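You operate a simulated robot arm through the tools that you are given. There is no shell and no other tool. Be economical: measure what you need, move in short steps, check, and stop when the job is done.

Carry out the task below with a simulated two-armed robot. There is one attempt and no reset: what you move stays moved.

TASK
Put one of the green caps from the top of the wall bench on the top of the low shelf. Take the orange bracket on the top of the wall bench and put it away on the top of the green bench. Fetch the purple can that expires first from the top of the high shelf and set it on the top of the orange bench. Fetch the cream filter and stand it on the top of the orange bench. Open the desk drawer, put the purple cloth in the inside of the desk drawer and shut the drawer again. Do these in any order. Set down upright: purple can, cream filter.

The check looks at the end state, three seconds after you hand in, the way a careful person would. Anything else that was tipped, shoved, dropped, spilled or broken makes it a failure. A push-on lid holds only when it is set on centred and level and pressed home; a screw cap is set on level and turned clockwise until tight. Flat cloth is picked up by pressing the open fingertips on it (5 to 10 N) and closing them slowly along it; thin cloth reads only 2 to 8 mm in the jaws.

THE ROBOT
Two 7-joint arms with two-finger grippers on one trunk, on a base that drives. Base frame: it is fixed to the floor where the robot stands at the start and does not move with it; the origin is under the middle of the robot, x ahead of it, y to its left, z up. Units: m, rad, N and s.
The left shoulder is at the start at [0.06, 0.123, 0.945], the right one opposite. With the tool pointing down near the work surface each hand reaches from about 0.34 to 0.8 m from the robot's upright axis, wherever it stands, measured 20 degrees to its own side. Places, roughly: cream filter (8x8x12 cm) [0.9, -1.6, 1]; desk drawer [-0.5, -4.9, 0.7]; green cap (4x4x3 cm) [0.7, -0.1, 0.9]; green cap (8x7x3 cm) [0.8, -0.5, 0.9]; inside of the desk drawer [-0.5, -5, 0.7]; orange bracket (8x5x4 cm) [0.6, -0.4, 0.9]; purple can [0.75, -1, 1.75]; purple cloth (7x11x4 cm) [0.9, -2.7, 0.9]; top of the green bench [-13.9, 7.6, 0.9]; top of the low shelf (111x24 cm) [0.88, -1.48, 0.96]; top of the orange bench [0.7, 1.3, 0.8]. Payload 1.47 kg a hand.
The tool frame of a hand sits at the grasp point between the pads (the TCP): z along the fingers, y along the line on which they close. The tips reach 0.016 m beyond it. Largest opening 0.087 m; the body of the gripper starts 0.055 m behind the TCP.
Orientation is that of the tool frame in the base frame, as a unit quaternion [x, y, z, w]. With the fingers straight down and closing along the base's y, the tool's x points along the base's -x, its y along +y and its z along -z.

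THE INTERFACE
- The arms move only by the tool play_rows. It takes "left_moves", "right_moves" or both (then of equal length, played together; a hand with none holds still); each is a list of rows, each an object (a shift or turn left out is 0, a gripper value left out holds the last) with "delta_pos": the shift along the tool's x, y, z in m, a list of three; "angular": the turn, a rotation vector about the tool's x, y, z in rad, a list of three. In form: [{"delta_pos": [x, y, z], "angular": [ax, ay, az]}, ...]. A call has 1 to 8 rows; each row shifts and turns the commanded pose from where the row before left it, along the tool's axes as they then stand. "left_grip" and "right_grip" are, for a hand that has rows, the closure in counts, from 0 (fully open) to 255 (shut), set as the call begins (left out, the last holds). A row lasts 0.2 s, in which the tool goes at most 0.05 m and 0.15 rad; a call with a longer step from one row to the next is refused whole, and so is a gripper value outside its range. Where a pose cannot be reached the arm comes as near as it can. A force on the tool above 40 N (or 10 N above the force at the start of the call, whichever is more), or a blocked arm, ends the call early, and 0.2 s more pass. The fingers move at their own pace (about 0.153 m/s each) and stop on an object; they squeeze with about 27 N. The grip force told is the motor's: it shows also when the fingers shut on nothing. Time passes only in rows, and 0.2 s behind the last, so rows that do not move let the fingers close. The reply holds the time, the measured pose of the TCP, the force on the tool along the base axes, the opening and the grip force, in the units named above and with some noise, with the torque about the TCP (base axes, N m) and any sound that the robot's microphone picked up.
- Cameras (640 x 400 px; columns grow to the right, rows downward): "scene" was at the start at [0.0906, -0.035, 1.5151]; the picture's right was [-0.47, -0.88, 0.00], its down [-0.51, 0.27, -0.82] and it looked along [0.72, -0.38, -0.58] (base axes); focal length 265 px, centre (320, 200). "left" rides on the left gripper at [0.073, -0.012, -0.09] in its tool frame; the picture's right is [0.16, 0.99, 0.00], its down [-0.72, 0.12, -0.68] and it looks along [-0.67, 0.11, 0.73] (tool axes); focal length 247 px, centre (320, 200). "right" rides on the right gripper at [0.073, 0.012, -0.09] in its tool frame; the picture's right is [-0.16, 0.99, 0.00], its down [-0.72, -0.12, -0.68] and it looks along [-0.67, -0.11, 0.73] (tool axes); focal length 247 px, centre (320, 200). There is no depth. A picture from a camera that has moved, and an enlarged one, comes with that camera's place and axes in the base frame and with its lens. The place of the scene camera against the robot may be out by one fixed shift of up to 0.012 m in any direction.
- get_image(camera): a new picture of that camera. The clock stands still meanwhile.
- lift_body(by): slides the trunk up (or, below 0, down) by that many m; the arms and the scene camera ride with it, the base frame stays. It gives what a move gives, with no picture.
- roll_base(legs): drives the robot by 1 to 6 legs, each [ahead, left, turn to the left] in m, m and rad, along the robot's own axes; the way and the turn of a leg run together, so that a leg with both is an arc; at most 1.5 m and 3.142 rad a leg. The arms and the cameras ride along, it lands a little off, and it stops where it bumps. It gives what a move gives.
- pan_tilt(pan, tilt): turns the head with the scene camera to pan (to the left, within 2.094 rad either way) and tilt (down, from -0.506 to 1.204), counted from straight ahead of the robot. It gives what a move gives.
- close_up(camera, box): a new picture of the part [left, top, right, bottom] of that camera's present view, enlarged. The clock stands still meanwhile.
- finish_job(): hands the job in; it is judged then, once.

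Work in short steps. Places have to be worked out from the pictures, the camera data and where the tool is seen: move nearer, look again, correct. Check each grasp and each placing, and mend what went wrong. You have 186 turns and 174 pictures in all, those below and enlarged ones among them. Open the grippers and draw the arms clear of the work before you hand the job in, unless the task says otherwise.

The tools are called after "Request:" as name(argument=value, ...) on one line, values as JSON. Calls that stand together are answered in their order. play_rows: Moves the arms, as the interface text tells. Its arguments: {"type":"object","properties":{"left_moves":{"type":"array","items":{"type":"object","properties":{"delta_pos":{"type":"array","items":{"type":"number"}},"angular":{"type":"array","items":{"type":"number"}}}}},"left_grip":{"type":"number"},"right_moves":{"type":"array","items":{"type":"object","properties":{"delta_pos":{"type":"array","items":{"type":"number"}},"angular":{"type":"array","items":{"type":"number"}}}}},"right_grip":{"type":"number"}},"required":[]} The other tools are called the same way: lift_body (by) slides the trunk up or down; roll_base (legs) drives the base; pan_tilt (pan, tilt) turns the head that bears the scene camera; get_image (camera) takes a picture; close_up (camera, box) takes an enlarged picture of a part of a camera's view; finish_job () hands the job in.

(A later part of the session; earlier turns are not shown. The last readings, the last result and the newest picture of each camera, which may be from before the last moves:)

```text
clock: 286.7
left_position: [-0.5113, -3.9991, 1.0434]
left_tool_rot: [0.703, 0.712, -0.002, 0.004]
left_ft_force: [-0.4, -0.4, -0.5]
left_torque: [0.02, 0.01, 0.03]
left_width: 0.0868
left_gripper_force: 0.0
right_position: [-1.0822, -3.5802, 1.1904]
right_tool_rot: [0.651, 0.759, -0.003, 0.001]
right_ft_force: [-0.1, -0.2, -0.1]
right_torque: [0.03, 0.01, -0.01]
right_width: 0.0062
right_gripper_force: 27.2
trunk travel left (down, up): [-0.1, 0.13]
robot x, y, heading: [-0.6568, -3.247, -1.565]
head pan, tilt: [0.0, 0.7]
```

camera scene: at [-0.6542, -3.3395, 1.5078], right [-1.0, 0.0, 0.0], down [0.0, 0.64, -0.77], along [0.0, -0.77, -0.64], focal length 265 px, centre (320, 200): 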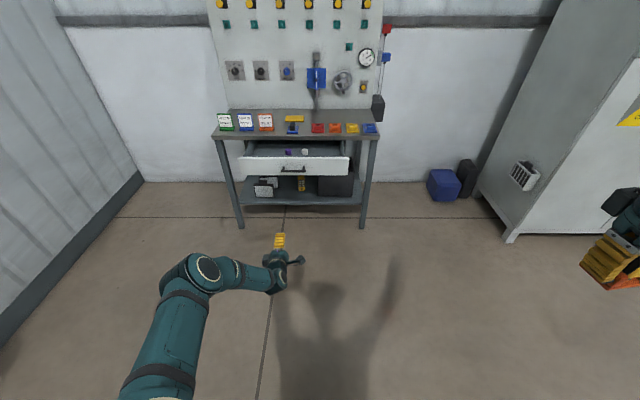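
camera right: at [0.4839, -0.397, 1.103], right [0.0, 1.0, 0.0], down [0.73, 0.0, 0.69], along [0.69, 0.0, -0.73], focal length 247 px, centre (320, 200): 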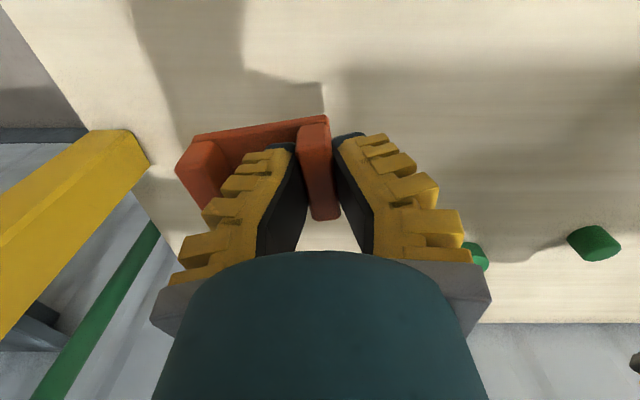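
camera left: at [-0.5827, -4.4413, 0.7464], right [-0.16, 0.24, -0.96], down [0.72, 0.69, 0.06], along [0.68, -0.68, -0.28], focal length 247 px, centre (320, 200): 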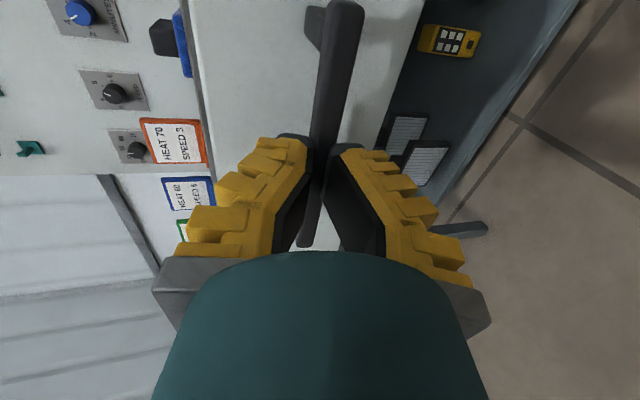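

The drawer stays open. I tuck the left hand, back up and turn left to face the wall where the purple cloth is.

Request:
play_rows(left_moves=[{"delta_pos": [0.04, 0, -0.028]}, {"delta_pos": [0.04, 0, -0.028]}, {"delta_pos": [0.04, 0, -0.028]}, {"delta_pos": [0.04, 0, -0.028]}, {"delta_pos": [0.045, 0, 0]}, {"delta_pos": [0.045, 0, 0]}])

Request:
roll_base(legs=[[-0.35, 0, 0], [0, 0, 1.567], [0.5, 0, 0]])

Request:
pan_tilt(pan=0.0, tilt=0.5)

Request:
get_image(camera="scene")

```text
clock: 288.1
left_position: [-0.5146, -3.7462, 1.1518]
left_tool_rot: [0.702, 0.712, -0.002, 0.006]
left_ft_force: [0.1, 0.3, 0.3]
left_torque: [0.01, 0.02, -0.02]
left_width: 0.0871
left_gripper_force: 0.0
right_position: [-1.0811, -3.5805, 1.1915]
right_tool_rot: [0.651, 0.759, -0.003, 0.001]
right_ft_force: [-1.1, -1.0, -0.8]
right_torque: [-0.01, -0.02, 0.0]
right_width: 0.0061
right_gripper_force: 27.0
trunk travel left (down, up): [-0.1, 0.13]
robot x, y, heading: [-0.6584, -3.2543, -1.567]
head pan, tilt: [0.0, 0.7]
```

```text
clock: 296.8
left_position: [0.3321, -2.7478, 1.1514]
left_tool_rot: [-0.007, 1.0, 0.002, 0.005]
left_ft_force: [0.6, 0.5, 0.8]
left_torque: [-0.02, 0.02, 0.01]
left_width: 0.087
left_gripper_force: 0.0
right_position: [0.167, -3.3141, 1.1898]
right_tool_rot: [-0.078, 0.997, -0.001, 0.002]
right_ft_force: [0.2, -0.1, -0.1]
right_torque: [-0.01, 0.03, 0.0]
right_width: 0.0062
right_gripper_force: 27.1
trunk travel left (down, up): [-0.1, 0.13]
robot x, y, heading: [-0.1648, -2.8876, 0.0]
head pan, tilt: [0.0, 0.7]
```

```text
clock: 297.5
left_position: [0.3327, -2.7469, 1.1512]
left_tool_rot: [-0.008, 1.0, 0.002, 0.004]
left_ft_force: [0.4, -0.1, 0.4]
left_torque: [-0.03, 0.01, 0.0]
left_width: 0.0872
left_gripper_force: 0.0
right_position: [0.1663, -3.3128, 1.1905]
right_tool_rot: [-0.078, 0.997, 0.0, 0.003]
right_ft_force: [0.3, 0.5, -0.2]
right_torque: [0.0, 0.0, 0.02]
right_width: 0.0061
right_gripper_force: 27.1
trunk travel left (down, up): [-0.1, 0.13]
robot x, y, heading: [-0.1627, -2.8866, 0.003]
head pan, tilt: [0.0, 0.499]
```

```text
74 pictures are left
camera scene: at [-0.0597, -2.8833, 1.5255], right [0.0, -1.0, 0.0], down [-0.48, 0.0, -0.88], along [0.88, 0.0, -0.48], focal length 265 px, centre (320, 200)
```

scene: 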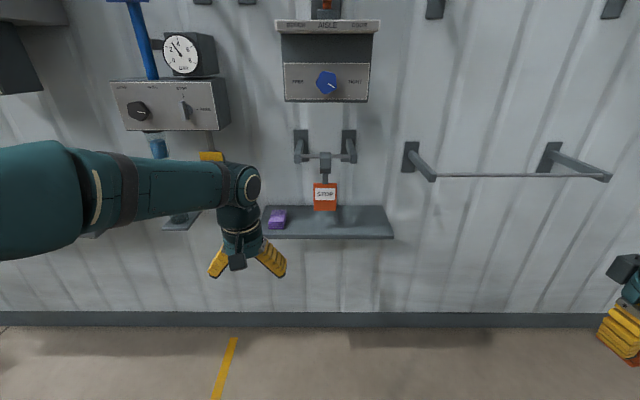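

The folded purple cloth lies at about [0.885,-2.70] on the small shelf. I zoom, then roll closer and bring the left hand near.

Request:
close_up(camera="scene", box=[230, 120, 430, 245])

Request:
roll_base(legs=[[0.35, 0, 0]])

Request:
play_rows(left_moves=[{"delta_pos": [-0.04, 0.008, 0]}, {"delta_pos": [-0.04, 0.008, 0]}, {"delta_pos": [-0.03, 0.008, 0]}, {"delta_pos": [-0.02, 0.008, 0.02]}])

Request:
get_image(camera="left")

Request:
get_image(camera="scene")

```text
3.20 times, centred on (330, 182) of scene
camera zoom: at [-0.0597, -2.8833, 1.5255], right [0.0, -1.0, 0.0], down [-0.48, 0.0, -0.88], along [0.88, 0.0, -0.48], focal length 849 px, centre (288, 256)
```

zoom: 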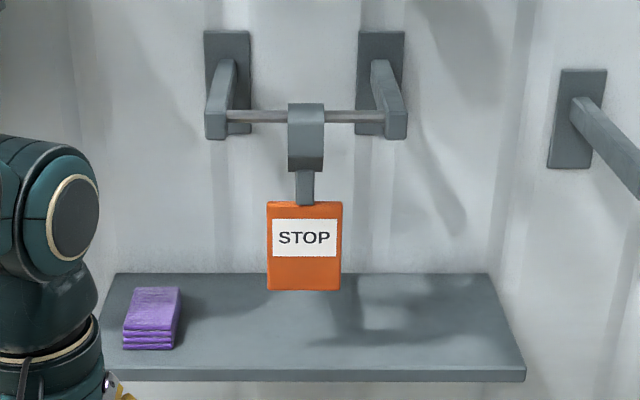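

```text
clock: 299.8
left_position: [0.6845, -2.7465, 1.1504]
left_tool_rot: [-0.006, 1.0, 0.002, 0.005]
left_ft_force: [0.9, 0.1, -0.2]
left_torque: [0.0, 0.02, 0.02]
left_width: 0.0868
left_gripper_force: 0.0
right_position: [0.516, -3.314, 1.1895]
right_tool_rot: [-0.075, 0.997, -0.001, 0.003]
right_ft_force: [1.3, 0.2, -0.4]
right_torque: [0.0, 0.02, 0.01]
right_width: 0.0061
right_gripper_force: 27.4
trunk travel left (down, up): [-0.1, 0.13]
robot x, y, heading: [0.189, -2.89, -0.004]
head pan, tilt: [0.0, 0.499]
```

```text
clock: 300.8
left_position: [0.8136, -2.7126, 1.132]
left_tool_rot: [-0.006, 1.0, 0.002, 0.005]
left_ft_force: [0.1, 0.1, -1.4]
left_torque: [0.0, 0.0, 0.0]
left_width: 0.0871
left_gripper_force: 0.2
right_position: [0.5164, -3.3134, 1.1903]
right_tool_rot: [-0.077, 0.997, 0.0, 0.002]
right_ft_force: [-0.2, -0.5, -0.5]
right_torque: [0.03, 0.05, 0.0]
right_width: 0.0064
right_gripper_force: 27.1
trunk travel left (down, up): [-0.1, 0.13]
robot x, y, heading: [0.1846, -2.8918, 0.0]
head pan, tilt: [0.0, 0.499]
```

```text
72 pictures are left
camera left: at [0.741, -2.7267, 1.2218], right [-0.17, 0.99, 0.0], down [0.72, 0.12, 0.69], along [0.68, 0.12, -0.73], focal length 247 px, centre (320, 200)
```

left: 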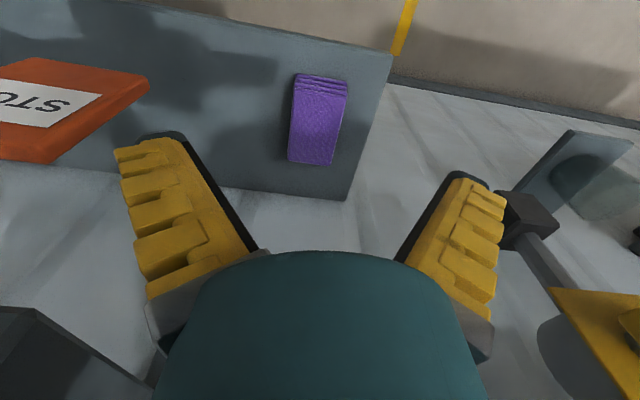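

```text
71 pictures are left
camera scene: at [0.2918, -2.8823, 1.5254], right [0.0, -1.0, 0.0], down [-0.48, 0.0, -0.88], along [0.88, 0.0, -0.48], focal length 265 px, centre (320, 200)
```

scene: 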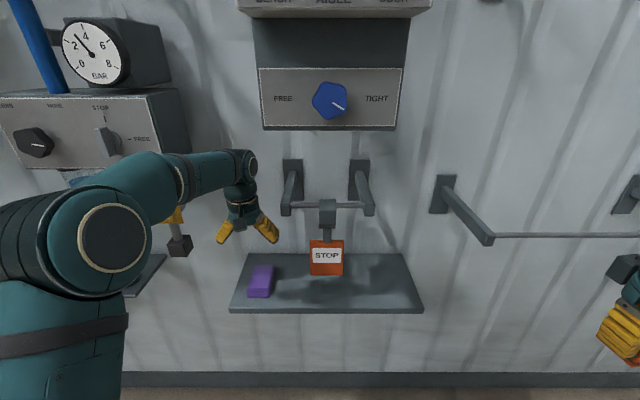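

The cloth is a folded stack about 6.5 × 11 cm, centred at [0.895,-2.702], top ≈0.91. I move over it, lower to 0.96 and check.

Request:
play_rows(left_moves=[{"delta_pos": [-0.04, 0.005, 0.02]}, {"delta_pos": [-0.04, 0.005, 0.02]}, {"delta_pos": [0, 0, 0.045]}, {"delta_pos": [0, 0, 0.045]}, {"delta_pos": [0, 0, 0.04]}])

Request:
get_image(camera="left")

Request:
close_up(camera="scene", box=[200, 200, 360, 300])

```text
clock: 302.0
left_position: [0.8941, -2.7033, 0.962]
left_tool_rot: [-0.006, 1.0, 0.001, 0.005]
left_ft_force: [0.2, 0.3, -0.6]
left_torque: [0.02, 0.03, -0.02]
left_width: 0.0868
left_gripper_force: 0.1
right_position: [0.5156, -3.3138, 1.1888]
right_tool_rot: [-0.076, 0.997, -0.001, 0.002]
right_ft_force: [0.2, 0.0, -0.7]
right_torque: [0.0, -0.01, 0.01]
right_width: 0.0065
right_gripper_force: 27.5
trunk travel left (down, up): [-0.1, 0.13]
robot x, y, heading: [0.1868, -2.8888, 0.004]
head pan, tilt: [0.0, 0.499]
```

```text
70 pictures are left
camera left: at [0.8213, -2.7173, 1.0504], right [-0.17, 0.99, 0.0], down [0.72, 0.12, 0.69], along [0.68, 0.12, -0.73], focal length 247 px, centre (320, 200)
```

left: 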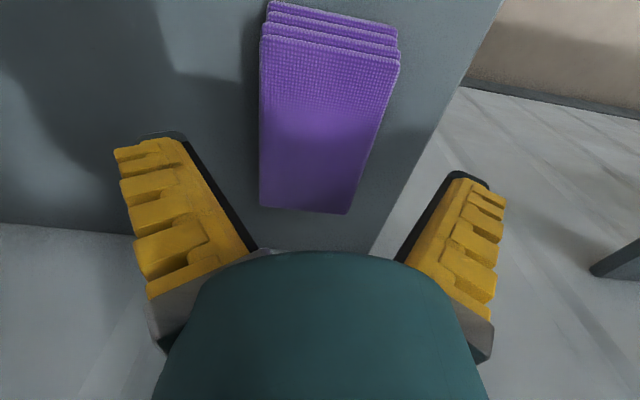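

```text
4.00 times, centred on (280, 250) of scene
camera zoom: at [0.2914, -2.8824, 1.5254], right [0.0, -1.0, 0.0], down [-0.48, 0.0, -0.88], along [0.88, 0.0, -0.48], focal length 1061 px, centre (480, 0)
```

zoom: 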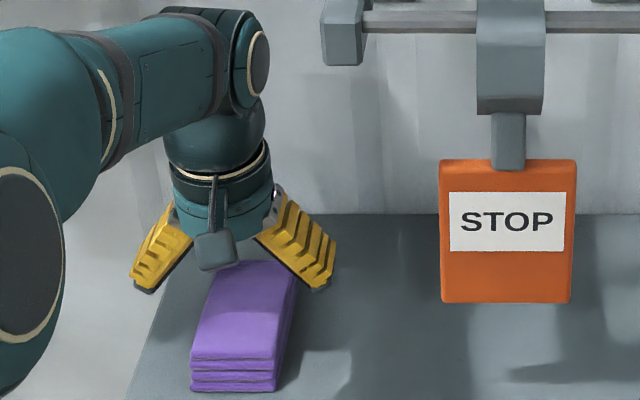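

The stack is centred at [0.90,-2.706], top ≈0.92. I lower around it to TCP 0.905 and close.

Request:
play_rows(left_moves=[{"delta_pos": [-0.004, -0.003, 0.02]}, {"delta_pos": [0, 0, 0.02]}, {"delta_pos": [0, 0, 0.01]}, {"delta_pos": [0, 0, 0.007]}, {}])

Request:
get_image(camera="left")

Request:
close_up(camera="scene", box=[200, 200, 360, 300])

```text
clock: 303.2
left_position: [0.9002, -2.7034, 0.9053]
left_tool_rot: [-0.007, 1.0, 0.002, 0.006]
left_ft_force: [0.9, -0.5, -0.9]
left_torque: [-0.02, 0.0, 0.02]
left_width: 0.087
left_gripper_force: 0.1
right_position: [0.514, -3.314, 1.1895]
right_tool_rot: [-0.076, 0.997, 0.0, 0.003]
right_ft_force: [-0.3, -0.2, 0.6]
right_torque: [0.03, -0.01, 0.0]
right_width: 0.0064
right_gripper_force: 27.1
trunk travel left (down, up): [-0.1, 0.13]
robot x, y, heading: [0.1895, -2.8863, 0.0]
head pan, tilt: [0.0, 0.499]
```

```text
68 pictures are left
camera left: at [0.8261, -2.7183, 0.9956], right [-0.17, 0.99, 0.0], down [0.72, 0.12, 0.69], along [0.68, 0.12, -0.73], focal length 247 px, centre (320, 200)
```

left: 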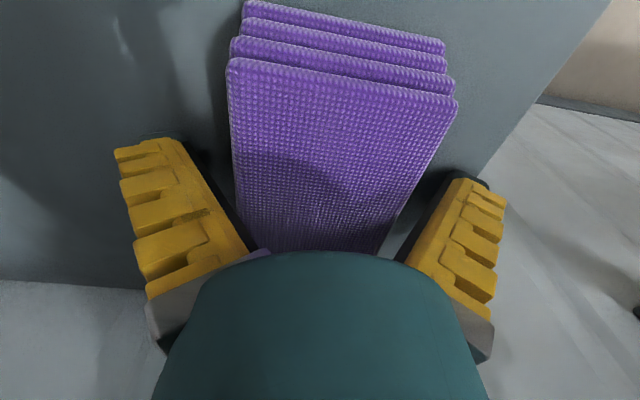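

```text
4.00 times, centred on (280, 250) of scene
camera zoom: at [0.2909, -2.8825, 1.5255], right [0.0, -1.0, 0.0], down [-0.48, 0.0, -0.88], along [0.88, 0.0, -0.48], focal length 1061 px, centre (480, 0)
```

zoom: 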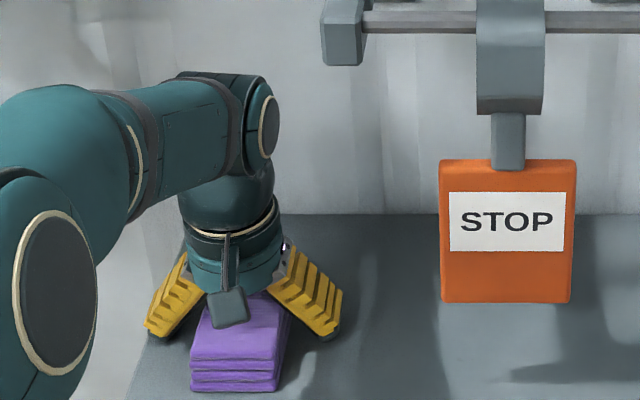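

The fingers straddle the stack without touching the shelf. I close.

Request:
play_rows(left_moves=[{}, {}, {}, {}], left_grip=255)

Request:
get_image(camera="left")

Request:
close_up(camera="scene", box=[200, 200, 360, 300])

```text
clock: 304.2
left_position: [0.8999, -2.7063, 0.9112]
left_tool_rot: [-0.006, 1.0, 0.001, 0.008]
left_ft_force: [7.0, -9.7, 27.3]
left_torque: [-1.2, 0.07, 0.32]
left_width: 0.0743
left_gripper_force: 27.3
right_position: [0.5142, -3.3156, 1.1898]
right_tool_rot: [-0.076, 0.997, 0.0, 0.004]
right_ft_force: [-0.9, 0.5, -0.1]
right_torque: [0.03, 0.01, -0.01]
right_width: 0.0061
right_gripper_force: 27.2
trunk travel left (down, up): [-0.1, 0.13]
robot x, y, heading: [0.1874, -2.8889, 0.004]
head pan, tilt: [0.0, 0.499]
```

```text
66 pictures are left
camera left: at [0.8258, -2.72, 0.9988], right [-0.17, 0.99, 0.0], down [0.71, 0.12, 0.69], along [0.68, 0.12, -0.72], focal length 247 px, centre (320, 200)
```

left: 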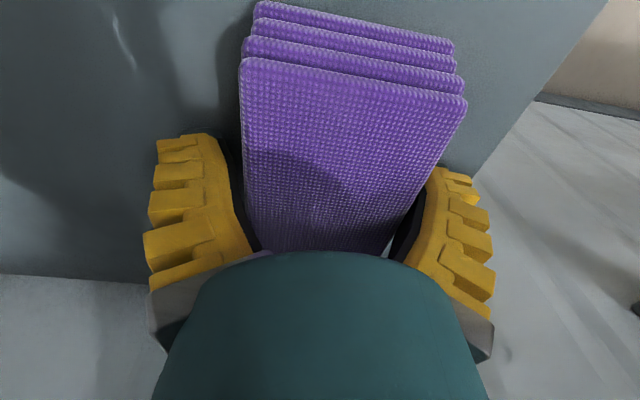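

```text
4.00 times, centred on (280, 250) of scene
camera zoom: at [0.289, -2.8842, 1.5258], right [0.0, -1.0, 0.0], down [-0.48, 0.0, -0.88], along [0.88, 0.0, -0.48], focal length 1061 px, centre (480, 0)
```

zoom: 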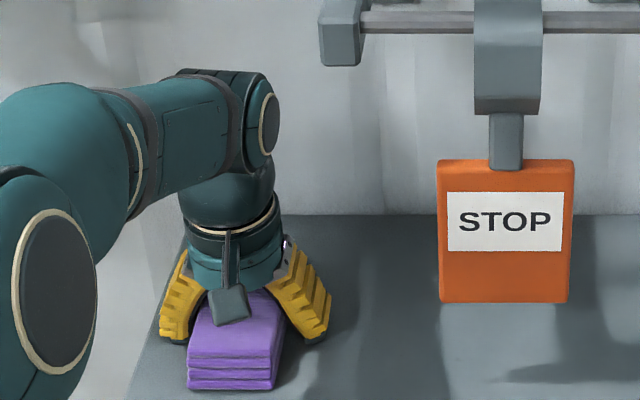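

Gripped at 74 mm; the stack behaves like a firm block. I lift slowly and check.

Request:
play_rows(left_moves=[{"delta_pos": [0, 0, -0.008]}, {}, {"delta_pos": [0, 0, -0.01]}, {}, {"delta_pos": [0, 0, -0.02]}, {}])

Request:
close_up(camera="scene", box=[200, 200, 360, 300])

```text
clock: 305.6
left_position: [0.899, -2.7034, 0.9446]
left_tool_rot: [-0.006, 1.0, 0.002, 0.005]
left_ft_force: [0.6, 0.3, -0.8]
left_torque: [0.01, 0.0, -0.01]
left_width: 0.0731
left_gripper_force: 26.9
right_position: [0.5158, -3.3134, 1.1904]
right_tool_rot: [-0.075, 0.997, -0.001, 0.003]
right_ft_force: [-1.0, 0.1, 0.1]
right_torque: [-0.02, 0.02, 0.03]
right_width: 0.0062
right_gripper_force: 26.9
trunk travel left (down, up): [-0.1, 0.13]
robot x, y, heading: [0.1862, -2.8865, 0.003]
head pan, tilt: [0.0, 0.499]
```

```text
4.00 times, centred on (280, 250) of scene
camera zoom: at [0.2915, -2.8823, 1.5254], right [0.0, -1.0, 0.0], down [-0.48, 0.0, -0.88], along [0.88, 0.0, -0.48], focal length 1061 px, centre (480, 0)
```

zoom: 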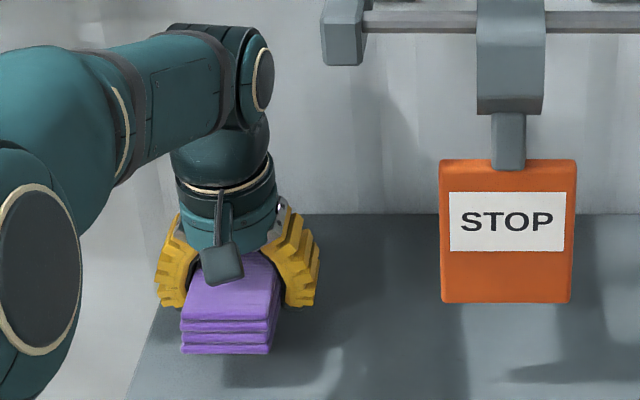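

The stack is held. I raise and retract it, then drive back to the open drawer.

Request:
play_rows(left_moves=[{"delta_pos": [0, 0, -0.045]}, {"delta_pos": [0, 0, -0.045]}, {"delta_pos": [0, 0, -0.045]}, {"delta_pos": [0.04, 0, -0.02]}, {"delta_pos": [0.045, 0, 0]}, {"delta_pos": [0.045, 0, 0]}, {"delta_pos": [0.045, 0, 0]}, {"delta_pos": [0.045, 0, 0]}])

Request:
roll_base(legs=[[-0.85, 0, 0], [0, 0, -1.575]])

Request:
play_rows(left_moves=[{"angular": [0, 0, -0.15]}, {"angular": [0, 0, -0.15]}, {"angular": [0, 0, -0.15]}, {"angular": [0, 0, -0.15]}, {"angular": [0, 0, -0.15]}, {"angular": [0, 0, -0.15]}, {"angular": [0, 0, -0.15]}, {"angular": [0, 0, -0.15]}])

Request:
play_rows(left_moves=[{"angular": [0, 0, -0.15]}, {"angular": [0, 0, -0.15]}, {"angular": [0, 0, -0.07]}])

Request:
pan_tilt(pan=0.0, tilt=0.6)

Request:
get_image(camera="scene")

```text
clock: 307.4
left_position: [0.6757, -2.708, 1.0981]
left_tool_rot: [-0.006, 1.0, 0.002, 0.006]
left_ft_force: [-0.9, -0.3, -1.3]
left_torque: [0.0, -0.04, -0.02]
left_width: 0.0728
left_gripper_force: 27.2
right_position: [0.5151, -3.3135, 1.1902]
right_tool_rot: [-0.077, 0.997, -0.001, 0.004]
right_ft_force: [0.6, -0.6, -0.9]
right_torque: [0.04, -0.03, -0.01]
right_width: 0.0064
right_gripper_force: 27.0
trunk travel left (down, up): [-0.1, 0.13]
robot x, y, heading: [0.1864, -2.8878, -0.0]
head pan, tilt: [0.0, 0.499]
```

```text
clock: 315.7
left_position: [-0.4481, -3.3798, 1.0982]
left_tool_rot: [0.673, 0.739, -0.002, 0.006]
left_ft_force: [-0.1, 0.4, -0.3]
left_torque: [-0.03, 0.01, 0.01]
left_width: 0.0726
left_gripper_force: 26.6
right_position: [-1.064, -3.268, 1.1902]
right_tool_rot: [0.62, 0.784, -0.002, 0.001]
right_ft_force: [-0.6, 0.2, -0.8]
right_torque: [-0.02, 0.01, 0.01]
right_width: 0.0064
right_gripper_force: 27.6
trunk travel left (down, up): [-0.1, 0.13]
robot x, y, heading: [-0.6644, -2.9056, -1.491]
head pan, tilt: [0.0, 0.499]
```

```text
clock: 317.5
left_position: [-0.4482, -3.3794, 1.0985]
left_tool_rot: [0.138, 0.99, -0.005, 0.003]
left_ft_force: [-0.1, 0.1, -0.6]
left_torque: [0.02, 0.0, 0.0]
left_width: 0.0725
left_gripper_force: 26.6
right_position: [-1.0627, -3.2672, 1.1898]
right_tool_rot: [0.621, 0.784, -0.002, 0.002]
right_ft_force: [-0.1, 0.8, -0.9]
right_torque: [0.03, -0.01, 0.02]
right_width: 0.0063
right_gripper_force: 27.0
trunk travel left (down, up): [-0.1, 0.13]
robot x, y, heading: [-0.6665, -2.9051, -1.488]
head pan, tilt: [0.0, 0.499]
```

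```text
clock: 318.3
left_position: [-0.4482, -3.3804, 1.0995]
left_tool_rot: [-0.046, 0.999, -0.006, 0.002]
left_ft_force: [-0.2, 0.3, -0.1]
left_torque: [0.0, 0.02, 0.0]
left_width: 0.0723
left_gripper_force: 26.9
right_position: [-1.0638, -3.2665, 1.1889]
right_tool_rot: [0.62, 0.784, -0.002, 0.002]
right_ft_force: [-0.5, 1.0, -0.6]
right_torque: [0.03, -0.05, 0.0]
right_width: 0.0062
right_gripper_force: 27.1
trunk travel left (down, up): [-0.1, 0.13]
robot x, y, heading: [-0.6635, -2.9063, -1.491]
head pan, tilt: [0.0, 0.499]
```

```text
clock: 318.9
left_position: [-0.4476, -3.381, 1.0984]
left_tool_rot: [-0.045, 0.999, -0.005, 0.002]
left_ft_force: [-0.2, -0.2, -0.4]
left_torque: [0.01, 0.03, -0.01]
left_width: 0.0724
left_gripper_force: 26.7
right_position: [-1.0638, -3.2661, 1.1901]
right_tool_rot: [0.62, 0.784, -0.002, 0.002]
right_ft_force: [-1.1, 0.8, 0.1]
right_torque: [-0.02, 0.01, 0.0]
right_width: 0.0062
right_gripper_force: 27.4
trunk travel left (down, up): [-0.1, 0.13]
robot x, y, heading: [-0.6656, -2.9073, -1.494]
head pan, tilt: [0.0, 0.6]
```

```text
63 pictures are left
camera scene: at [-0.6552, -2.9974, 1.5164], right [-1.0, -0.08, 0.0], down [-0.05, 0.56, -0.83], along [0.07, -0.82, -0.56], focal length 265 px, centre (320, 200)
```

scene: 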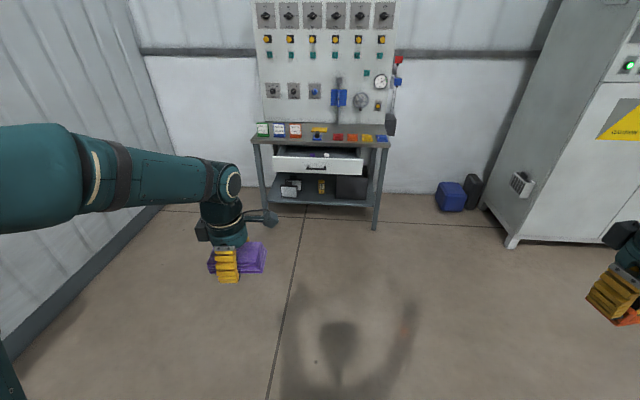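

The turn fell a bit short; I correct the heading by -0.08 and drive ahead 1.0 m toward the drawer.

Request:
roll_base(legs=[[0, -0.05, -0.08], [1.0, 0, 0]])

Request:
pan_tilt(pan=0.1, tilt=0.75)

Request:
get_image(camera="scene")

```text
clock: 325.0
left_position: [-0.5224, -4.4238, 1.0981]
left_tool_rot: [-0.011, 1.0, -0.005, 0.003]
left_ft_force: [-0.6, 0.1, 0.5]
left_torque: [-0.01, 0.04, 0.01]
left_width: 0.0719
left_gripper_force: 26.8
right_position: [-1.1302, -4.2695, 1.1891]
right_tool_rot: [0.647, 0.762, -0.002, 0.001]
right_ft_force: [-0.6, -0.3, -1.2]
right_torque: [0.01, -0.03, -0.03]
right_width: 0.0064
right_gripper_force: 27.1
trunk travel left (down, up): [-0.1, 0.13]
robot x, y, heading: [-0.7123, -3.9333, -1.558]
head pan, tilt: [0.0, 0.6]
```

```text
clock: 325.7
left_position: [-0.5237, -4.423, 1.0979]
left_tool_rot: [-0.011, 1.0, -0.005, 0.002]
left_ft_force: [-0.4, 0.3, -1.1]
left_torque: [0.02, 0.0, -0.04]
left_width: 0.0718
left_gripper_force: 26.5
right_position: [-1.1298, -4.2681, 1.1903]
right_tool_rot: [0.647, 0.762, -0.002, 0.002]
right_ft_force: [-0.4, -0.4, -1.1]
right_torque: [-0.01, 0.01, 0.01]
right_width: 0.0061
right_gripper_force: 27.4
trunk travel left (down, up): [-0.1, 0.13]
robot x, y, heading: [-0.7079, -3.9367, -1.557]
head pan, tilt: [0.099, 0.75]
```

```text
62 pictures are left
camera scene: at [-0.6968, -4.0213, 1.5036], right [-0.99, -0.11, 0.0], down [-0.08, 0.68, -0.73], along [0.08, -0.73, -0.68], focal length 265 px, centre (320, 200)
```

scene: 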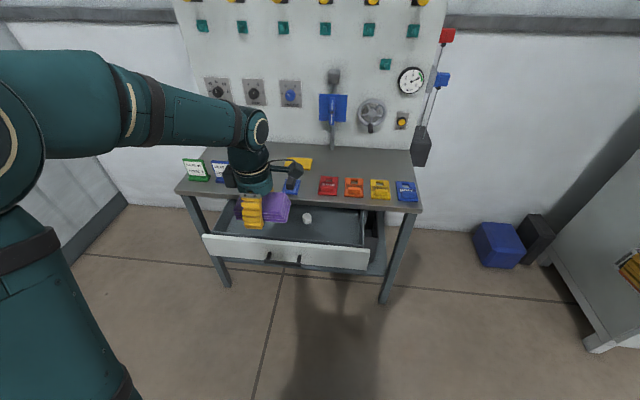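

The gap between drawer front (y≈-4.58) and desk edge (y≈-4.73) is 15 cm. I drive 0.225 m so the cloth is over it.

Request:
roll_base(legs=[[0.225, 0, -0.012]])

Request:
get_image(camera="scene")

Request:
get_image(camera="left")

```text
clock: 327.4
left_position: [-0.5232, -4.6523, 1.0981]
left_tool_rot: [-0.009, 1.0, -0.006, 0.002]
left_ft_force: [-0.6, -0.3, 0.0]
left_torque: [0.04, -0.03, -0.01]
left_width: 0.0719
left_gripper_force: 26.6
right_position: [-1.129, -4.4942, 1.1884]
right_tool_rot: [0.649, 0.761, -0.002, 0.002]
right_ft_force: [0.4, -0.1, 0.3]
right_torque: [0.02, -0.01, 0.0]
right_width: 0.0063
right_gripper_force: 27.0
trunk travel left (down, up): [-0.1, 0.13]
robot x, y, heading: [-0.7098, -4.1623, -1.564]
head pan, tilt: [0.099, 0.75]
```

```text
61 pictures are left
camera scene: at [-0.6949, -4.2495, 1.5034], right [-0.99, -0.11, 0.0], down [-0.07, 0.68, -0.73], along [0.08, -0.73, -0.68], focal length 265 px, centre (320, 200)
```

scene: 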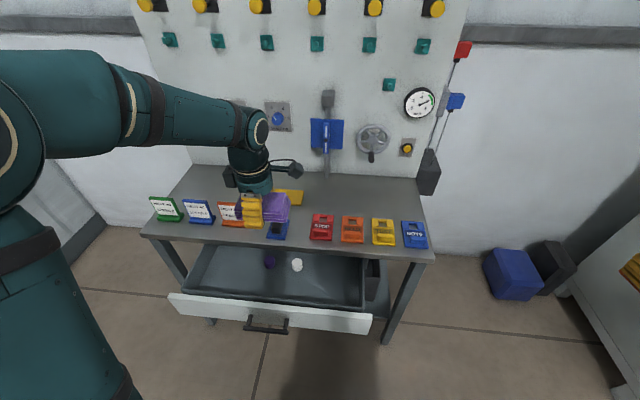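

```text
60 pictures are left
camera left: at [-0.5963, -4.6659, 1.1876], right [-0.17, 0.98, -0.01], down [0.72, 0.13, 0.68], along [0.67, 0.11, -0.73], focal length 247 px, centre (320, 200)
```

left: 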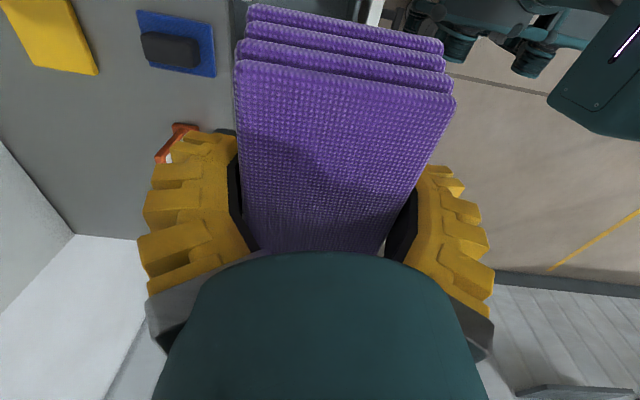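

With this yaw the fingers span nearly the whole 15 cm gap; with the normal yaw only the 11 cm cloth length lies across it and the wrist box stays higher. I turn the hand back by 90°.

Request:
play_rows(left_moves=[{"angular": [0, 0, 0.15]}, {"angular": [0, 0, 0.15]}, {"angular": [0, 0, 0.15]}, {"angular": [0, 0, 0.15]}, {"angular": [0, 0, 0.15]}, {"angular": [0, 0, 0.15]}, {"angular": [0, 0, 0.15]}, {"angular": [0, 0, 0.15]}])

Request:
play_rows(left_moves=[{"angular": [0, 0, 0.15]}, {"angular": [0, 0, 0.15]}, {"angular": [0, 0, 0.08]}, {"delta_pos": [0, 0, 0.04]}, {"delta_pos": [0, 0, 0.04]}, {"delta_pos": [0, 0, 0.04]}])

Request:
get_image(camera="left")

Request:
get_image(camera="scene")

```text
clock: 329.2
left_position: [-0.5233, -4.6514, 1.0995]
left_tool_rot: [0.558, 0.83, -0.004, 0.004]
left_ft_force: [-0.6, -0.3, -1.4]
left_torque: [-0.01, 0.01, -0.01]
left_width: 0.0722
left_gripper_force: 26.8
right_position: [-1.1295, -4.4925, 1.191]
right_tool_rot: [0.648, 0.761, -0.003, 0.001]
right_ft_force: [-0.4, -0.3, -0.5]
right_torque: [0.0, -0.02, 0.0]
right_width: 0.0062
right_gripper_force: 26.9
trunk travel left (down, up): [-0.1, 0.13]
robot x, y, heading: [-0.704, -4.1611, -1.566]
head pan, tilt: [0.099, 0.75]
```

```text
clock: 330.6
left_position: [-0.523, -4.6553, 0.9786]
left_tool_rot: [0.704, 0.71, -0.002, 0.004]
left_ft_force: [-0.2, -1.3, 0.1]
left_torque: [0.0, -0.01, -0.02]
left_width: 0.0714
left_gripper_force: 26.8
right_position: [-1.1288, -4.4936, 1.1895]
right_tool_rot: [0.649, 0.761, -0.002, 0.002]
right_ft_force: [0.6, -0.4, -0.5]
right_torque: [0.03, -0.01, 0.01]
right_width: 0.0059
right_gripper_force: 26.7
trunk travel left (down, up): [-0.1, 0.13]
robot x, y, heading: [-0.7084, -4.1599, -1.558]
head pan, tilt: [0.099, 0.75]
```

```text
59 pictures are left
camera left: at [-0.5345, -4.582, 1.0678], right [0.99, 0.17, 0.0], down [0.12, -0.72, 0.69], along [0.12, -0.68, -0.73], focal length 247 px, centre (320, 200)
```

left: 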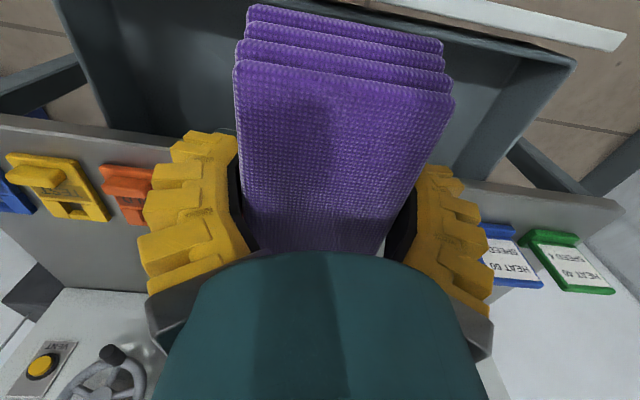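

```text
58 pictures are left
camera scene: at [-0.6949, -4.2492, 1.5034], right [-0.99, -0.11, 0.0], down [-0.07, 0.68, -0.73], along [0.08, -0.73, -0.68], focal length 265 px, centre (320, 200)
```

scene: 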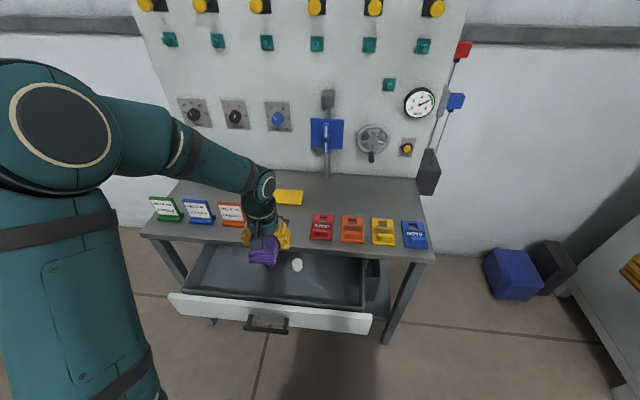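

The cloth now sits lengthwise in the gap with clearance at both ends. I lower it into the drawer.

Request:
play_rows(left_moves=[{"delta_pos": [0, 0, 0.045]}, {"delta_pos": [0, 0, 0.045]}, {"delta_pos": [0, 0, 0.04]}, {"delta_pos": [0, 0, 0.03]}, {}])

Request:
get_image(camera="left")

Request:
close_up(camera="scene", box=[150, 190, 390, 340])

```text
clock: 331.8
left_position: [-0.5215, -4.6548, 0.8204]
left_tool_rot: [0.704, 0.71, -0.002, 0.004]
left_ft_force: [0.0, 0.1, -1.0]
left_torque: [0.03, 0.02, 0.01]
left_width: 0.0718
left_gripper_force: 27.9
right_position: [-1.1297, -4.4922, 1.1896]
right_tool_rot: [0.649, 0.761, -0.002, 0.002]
right_ft_force: [-0.1, 0.0, -0.6]
right_torque: [0.0, -0.01, 0.0]
right_width: 0.0061
right_gripper_force: 27.3
trunk travel left (down, up): [-0.1, 0.13]
robot x, y, heading: [-0.7046, -4.1618, -1.565]
head pan, tilt: [0.099, 0.75]
```

```text
57 pictures are left
camera left: at [-0.5352, -4.5826, 0.9083], right [0.99, 0.17, 0.0], down [0.12, -0.72, 0.69], along [0.12, -0.68, -0.73], focal length 247 px, centre (320, 200)
```

left: 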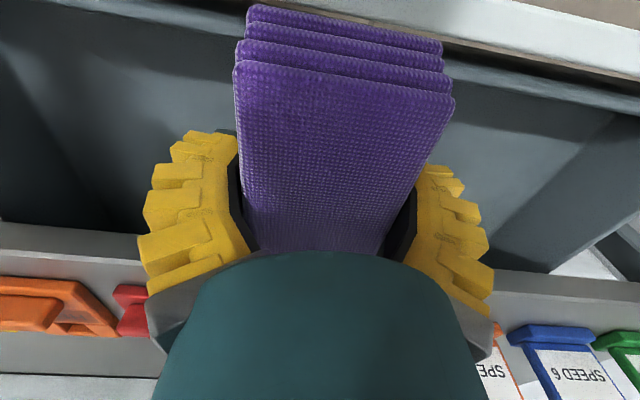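

```text
2.67 times, centred on (270, 265) of scene
camera zoom: at [-0.6949, -4.248, 1.5036], right [-0.99, -0.11, 0.0], down [-0.07, 0.68, -0.73], along [0.08, -0.73, -0.68], focal length 707 px, centre (453, 27)
```

zoom: 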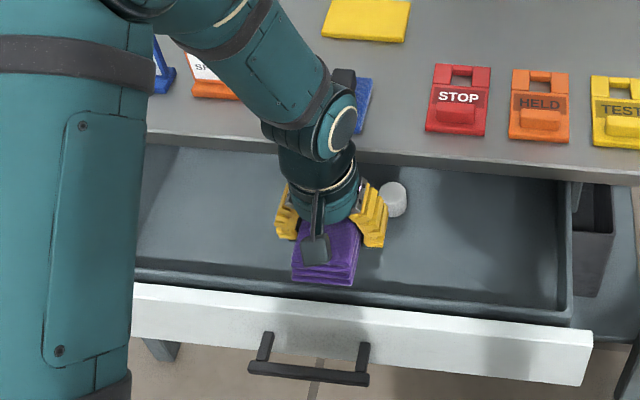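

The inner tray wall is at y≈-4.607, so I shift the cloth 1.6 cm deeper and continue down.

Request:
play_rows(left_moves=[{"delta_pos": [-0.016, 0, 0]}, {"delta_pos": [0, 0, 0.025]}, {"delta_pos": [0, 0, 0.025]}, {"delta_pos": [0, 0, 0.02]}, {}])

Request:
get_image(camera="left")

Request:
close_up(camera="scene", box=[150, 190, 390, 340])

```text
clock: 333.0
left_position: [-0.5249, -4.6711, 0.7479]
left_tool_rot: [0.704, 0.71, -0.003, 0.006]
left_ft_force: [-1.3, -1.8, 10.5]
left_torque: [0.69, -0.08, 0.0]
left_width: 0.0718
left_gripper_force: 26.8
right_position: [-1.1296, -4.4921, 1.1894]
right_tool_rot: [0.649, 0.761, -0.003, 0.002]
right_ft_force: [-0.8, 0.8, -0.5]
right_torque: [-0.01, 0.01, 0.0]
right_width: 0.0062
right_gripper_force: 27.6
trunk travel left (down, up): [-0.1, 0.13]
robot x, y, heading: [-0.7084, -4.1597, -1.564]
head pan, tilt: [0.099, 0.75]
```

```text
55 pictures are left
camera left: at [-0.5356, -4.5987, 0.8367], right [0.99, 0.17, 0.0], down [0.12, -0.71, 0.69], along [0.12, -0.68, -0.72], focal length 247 px, centre (320, 200)
```

left: 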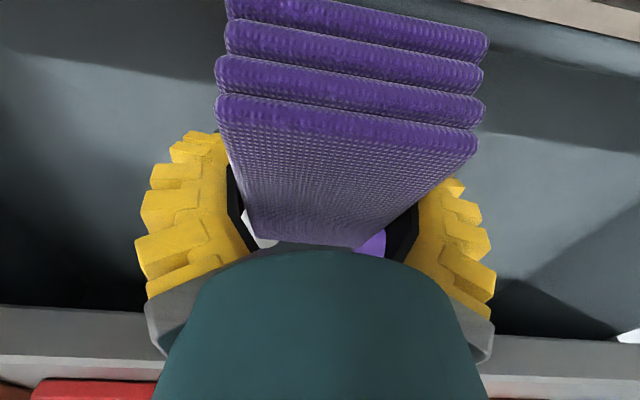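

```text
2.67 times, centred on (270, 265) of scene
camera zoom: at [-0.6953, -4.2476, 1.5036], right [-0.99, -0.11, 0.0], down [-0.07, 0.68, -0.73], along [0.08, -0.73, -0.68], focal length 707 px, centre (453, 27)
```

zoom: 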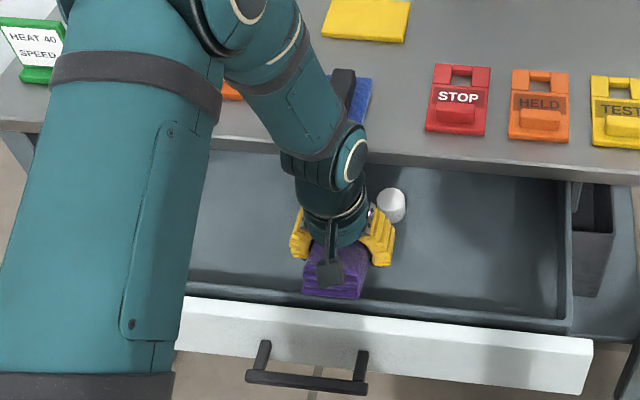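

The near end of the cloth rests on the tray rim (torque shows contact at +6.6 cm). I raise it, shift 13 cm to the right where the drawer is empty, and pitch the hand 0.45 rad so it can slide in near-end first.

Request:
play_rows(left_moves=[{"delta_pos": [0, 0, -0.04]}, {"delta_pos": [0, 0, -0.04]}, {"delta_pos": [0, 0, -0.04]}, {"delta_pos": [0, -0.045, 0]}, {"delta_pos": [0, -0.045, 0]}, {"delta_pos": [0, -0.04, 0]}])

Request:
play_rows(left_moves=[{"angular": [0, -0.15, 0]}, {"angular": [0, -0.15, 0]}, {"angular": [0, -0.15, 0]}, {}])

Request:
get_image(camera="left")

Request:
close_up(camera="scene", box=[150, 190, 390, 340])

```text
clock: 334.4
left_position: [-0.652, -4.6719, 0.8678]
left_tool_rot: [0.704, 0.71, -0.001, 0.006]
left_ft_force: [1.1, -0.3, -0.4]
left_torque: [0.01, -0.07, -0.02]
left_width: 0.0718
left_gripper_force: 27.2
right_position: [-1.1317, -4.4929, 1.1897]
right_tool_rot: [0.649, 0.761, -0.002, 0.001]
right_ft_force: [-0.6, 0.2, -0.6]
right_torque: [0.0, -0.03, 0.01]
right_width: 0.0063
right_gripper_force: 27.6
trunk travel left (down, up): [-0.1, 0.13]
robot x, y, heading: [-0.7054, -4.162, -1.568]
head pan, tilt: [0.099, 0.75]
```

```text
clock: 335.4
left_position: [-0.6521, -4.6729, 0.8683]
left_tool_rot: [0.685, 0.691, -0.161, 0.164]
left_ft_force: [0.0, -0.3, -0.6]
left_torque: [-0.01, 0.01, 0.03]
left_width: 0.0719
left_gripper_force: 27.9
right_position: [-1.129, -4.4929, 1.1895]
right_tool_rot: [0.649, 0.761, -0.003, 0.001]
right_ft_force: [-0.4, 0.7, 0.0]
right_torque: [0.04, -0.03, -0.02]
right_width: 0.0063
right_gripper_force: 27.1
trunk travel left (down, up): [-0.1, 0.13]
robot x, y, heading: [-0.7067, -4.1606, -1.563]
head pan, tilt: [0.099, 0.75]
```

```text
53 pictures are left
camera left: at [-0.664, -4.568, 0.9164], right [0.99, 0.15, -0.07], down [0.12, -0.34, 0.93], along [0.12, -0.93, -0.36], focal length 247 px, centre (320, 200)
```

left: 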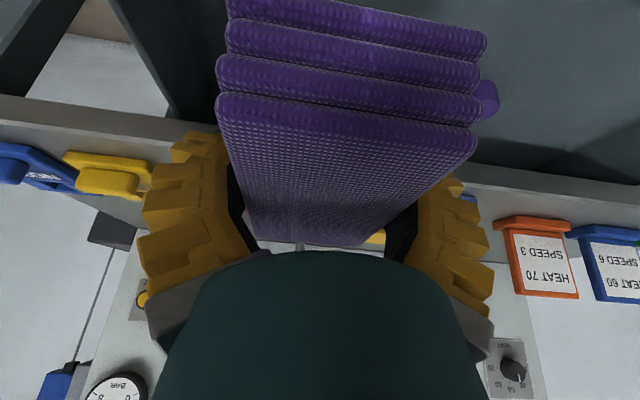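

```text
2.67 times, centred on (270, 265) of scene
camera zoom: at [-0.6944, -4.2486, 1.5035], right [-0.99, -0.11, 0.0], down [-0.07, 0.68, -0.73], along [0.08, -0.73, -0.68], focal length 707 px, centre (453, 27)
```

zoom: 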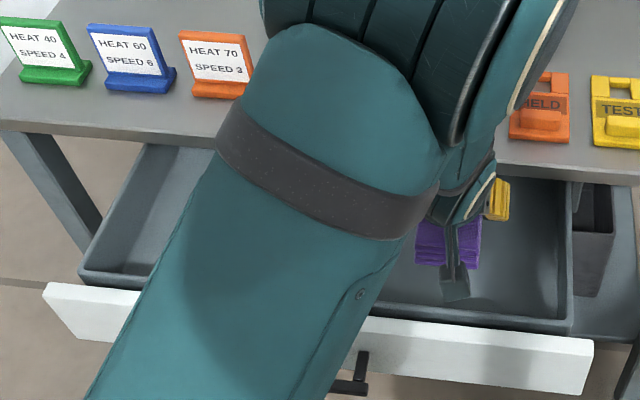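

The wrist camera would come near the drawer front at this pitch, so I reduce it to 0.25 rad, shift 1.4 cm deeper and lower to 0.765.

Request:
play_rows(left_moves=[{"angular": [0, 0.1, 0]}, {"angular": [0, 0.1, 0]}, {"delta_pos": [-0.0136, 0, 0.0035]}, {"delta_pos": [0.0085, 0, 0.033]}, {"delta_pos": [0.0085, 0, 0.033]}, {"delta_pos": [0.0085, 0, 0.033]}, {}])

Request:
get_image(camera="left")

Request:
close_up(camera="scene", box=[230, 215, 390, 315])

```text
clock: 337.0
left_position: [-0.6546, -4.6871, 0.7642]
left_tool_rot: [0.698, 0.704, -0.09, 0.093]
left_ft_force: [-0.2, 0.4, -0.6]
left_torque: [-0.03, 0.01, 0.0]
left_width: 0.0715
left_gripper_force: 27.0
right_position: [-1.1308, -4.4927, 1.1898]
right_tool_rot: [0.649, 0.761, -0.002, 0.002]
right_ft_force: [0.2, 0.6, -0.5]
right_torque: [0.0, 0.02, -0.01]
right_width: 0.0061
right_gripper_force: 27.3
trunk travel left (down, up): [-0.1, 0.13]
robot x, y, heading: [-0.7052, -4.1644, -1.561]
head pan, tilt: [0.099, 0.75]
```

```text
51 pictures are left
camera left: at [-0.6654, -4.5947, 0.8341], right [0.99, 0.16, -0.04], down [0.12, -0.52, 0.84], along [0.12, -0.84, -0.53], focal length 247 px, centre (320, 200)
```

left: 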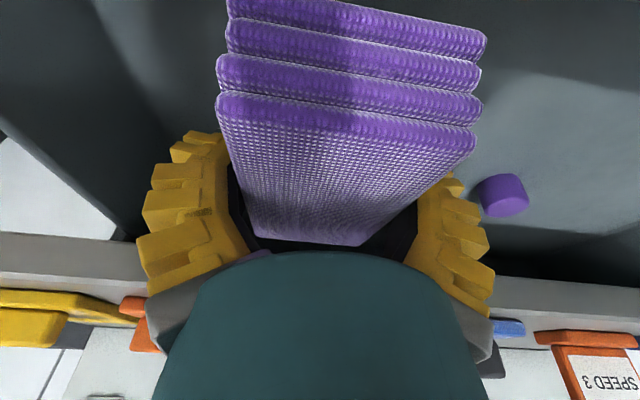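

```text
4.00 times, centred on (310, 265) of scene
camera zoom: at [-0.6949, -4.2478, 1.5036], right [-0.99, -0.11, 0.0], down [-0.07, 0.68, -0.73], along [0.08, -0.73, -0.68], focal length 1061 px, centre (360, -60)
```

zoom: 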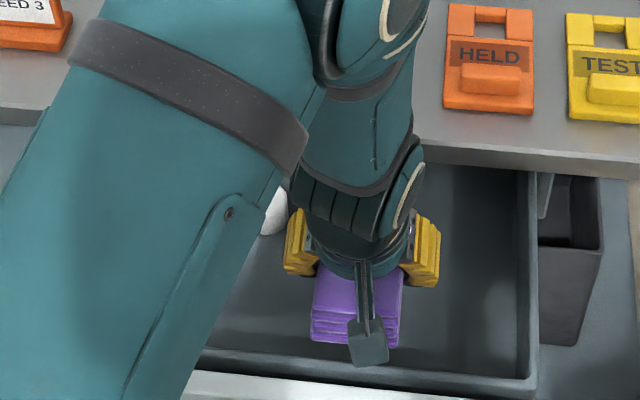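

The cloth is within the tray, clear of the walls. I lower in small steps until contact or 2.5 cm.

Request:
play_rows(left_moves=[{"delta_pos": [0.0017, 0, 0.0068]}, {}, {"delta_pos": [0.0017, 0, 0.0068]}, {}, {"delta_pos": [0.0012, 0, 0.0048]}, {}])

Request:
close_up(camera="scene", box=[230, 215, 390, 315])

```text
clock: 338.4
left_position: [-0.6521, -4.6863, 0.7478]
left_tool_rot: [0.698, 0.704, -0.09, 0.094]
left_ft_force: [-0.4, -0.6, -0.4]
left_torque: [0.0, 0.01, 0.01]
left_width: 0.0711
left_gripper_force: 27.4
right_position: [-1.1292, -4.4927, 1.1917]
right_tool_rot: [0.649, 0.761, -0.003, 0.001]
right_ft_force: [0.3, 0.8, -0.6]
right_torque: [0.02, -0.01, 0.0]
right_width: 0.0061
right_gripper_force: 27.2
trunk travel left (down, up): [-0.1, 0.13]
robot x, y, heading: [-0.7083, -4.1598, -1.563]
head pan, tilt: [0.099, 0.75]
```

```text
4.00 times, centred on (310, 265) of scene
camera zoom: at [-0.6949, -4.2481, 1.5035], right [-0.99, -0.11, 0.0], down [-0.07, 0.68, -0.73], along [0.08, -0.73, -0.68], focal length 1061 px, centre (360, -60)
```

zoom: 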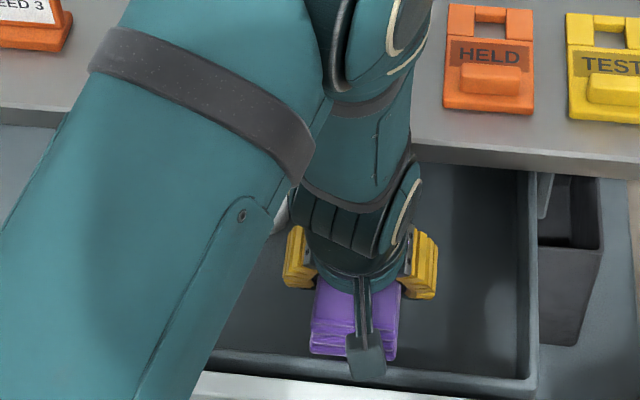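

Close to the floor; the wrist camera limits going lower. I open here, letting the cloth settle the last ~1–2 cm.

Request:
play_rows(left_moves=[{}, {}, {}, {}], left_grip=0)

Request:
play_rows(left_moves=[{"delta_pos": [-0.0099, 0, -0.0388]}, {"delta_pos": [-0.0099, 0, -0.0388]}, {"delta_pos": [-0.0099, 0, -0.0388]}, {"delta_pos": [-0.0099, 0, -0.0388]}, {"delta_pos": [-0.0099, 0, -0.0388]}, {"delta_pos": [-0.0099, 0, -0.0388]}])

Request:
get_image(camera="left")

Request:
get_image(camera="scene")

```text
clock: 339.4
left_position: [-0.6523, -4.6862, 0.7467]
left_tool_rot: [0.698, 0.704, -0.09, 0.093]
left_ft_force: [0.1, 0.5, -0.9]
left_torque: [0.03, -0.02, 0.01]
left_width: 0.0871
left_gripper_force: 0.0
right_position: [-1.1286, -4.4935, 1.1902]
right_tool_rot: [0.649, 0.761, -0.002, 0.001]
right_ft_force: [-0.1, -0.1, -0.5]
right_torque: [0.01, -0.01, -0.03]
right_width: 0.0066
right_gripper_force: 26.9
trunk travel left (down, up): [-0.1, 0.13]
robot x, y, heading: [-0.7066, -4.1656, -1.565]
head pan, tilt: [0.099, 0.75]
```

```text
clock: 340.8
left_position: [-0.6541, -4.6838, 0.9876]
left_tool_rot: [0.699, 0.704, -0.09, 0.092]
left_ft_force: [-0.1, -0.2, -0.2]
left_torque: [0.0, -0.01, -0.01]
left_width: 0.0871
left_gripper_force: 0.1
right_position: [-1.1293, -4.4934, 1.1902]
right_tool_rot: [0.648, 0.761, -0.002, 0.001]
right_ft_force: [-0.5, -0.2, -0.7]
right_torque: [0.02, 0.0, 0.0]
right_width: 0.0063
right_gripper_force: 27.5
trunk travel left (down, up): [-0.1, 0.13]
robot x, y, heading: [-0.7083, -4.1634, -1.559]
head pan, tilt: [0.099, 0.75]
```

```text
48 pictures are left
camera left: at [-0.6664, -4.5911, 1.0565], right [0.99, 0.16, -0.04], down [0.12, -0.52, 0.84], along [0.12, -0.84, -0.54], focal length 247 px, centre (320, 200)
```

left: 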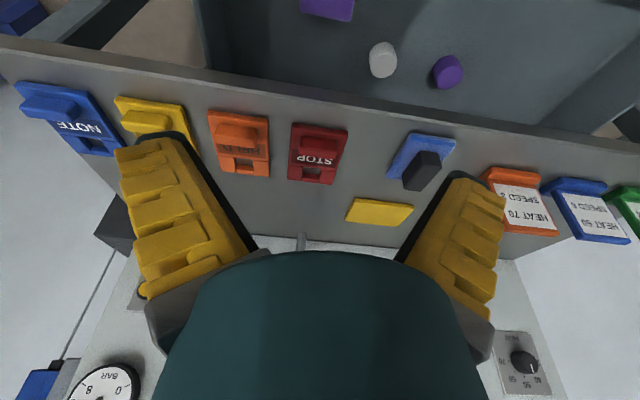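

```text
47 pictures are left
camera scene: at [-0.6947, -4.2475, 1.5036], right [-0.99, -0.11, 0.0], down [-0.07, 0.68, -0.73], along [0.08, -0.73, -0.68], focal length 265 px, centre (320, 200)
```

scene: 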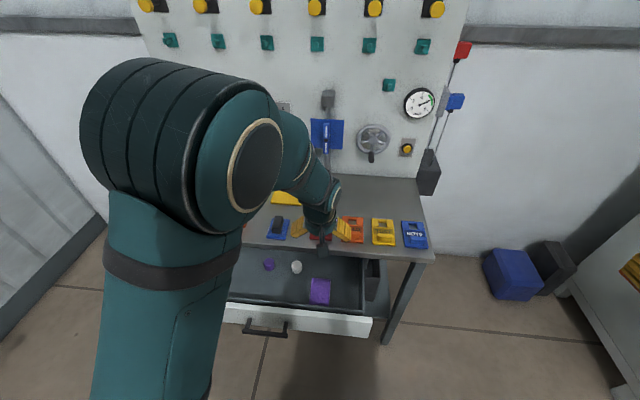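

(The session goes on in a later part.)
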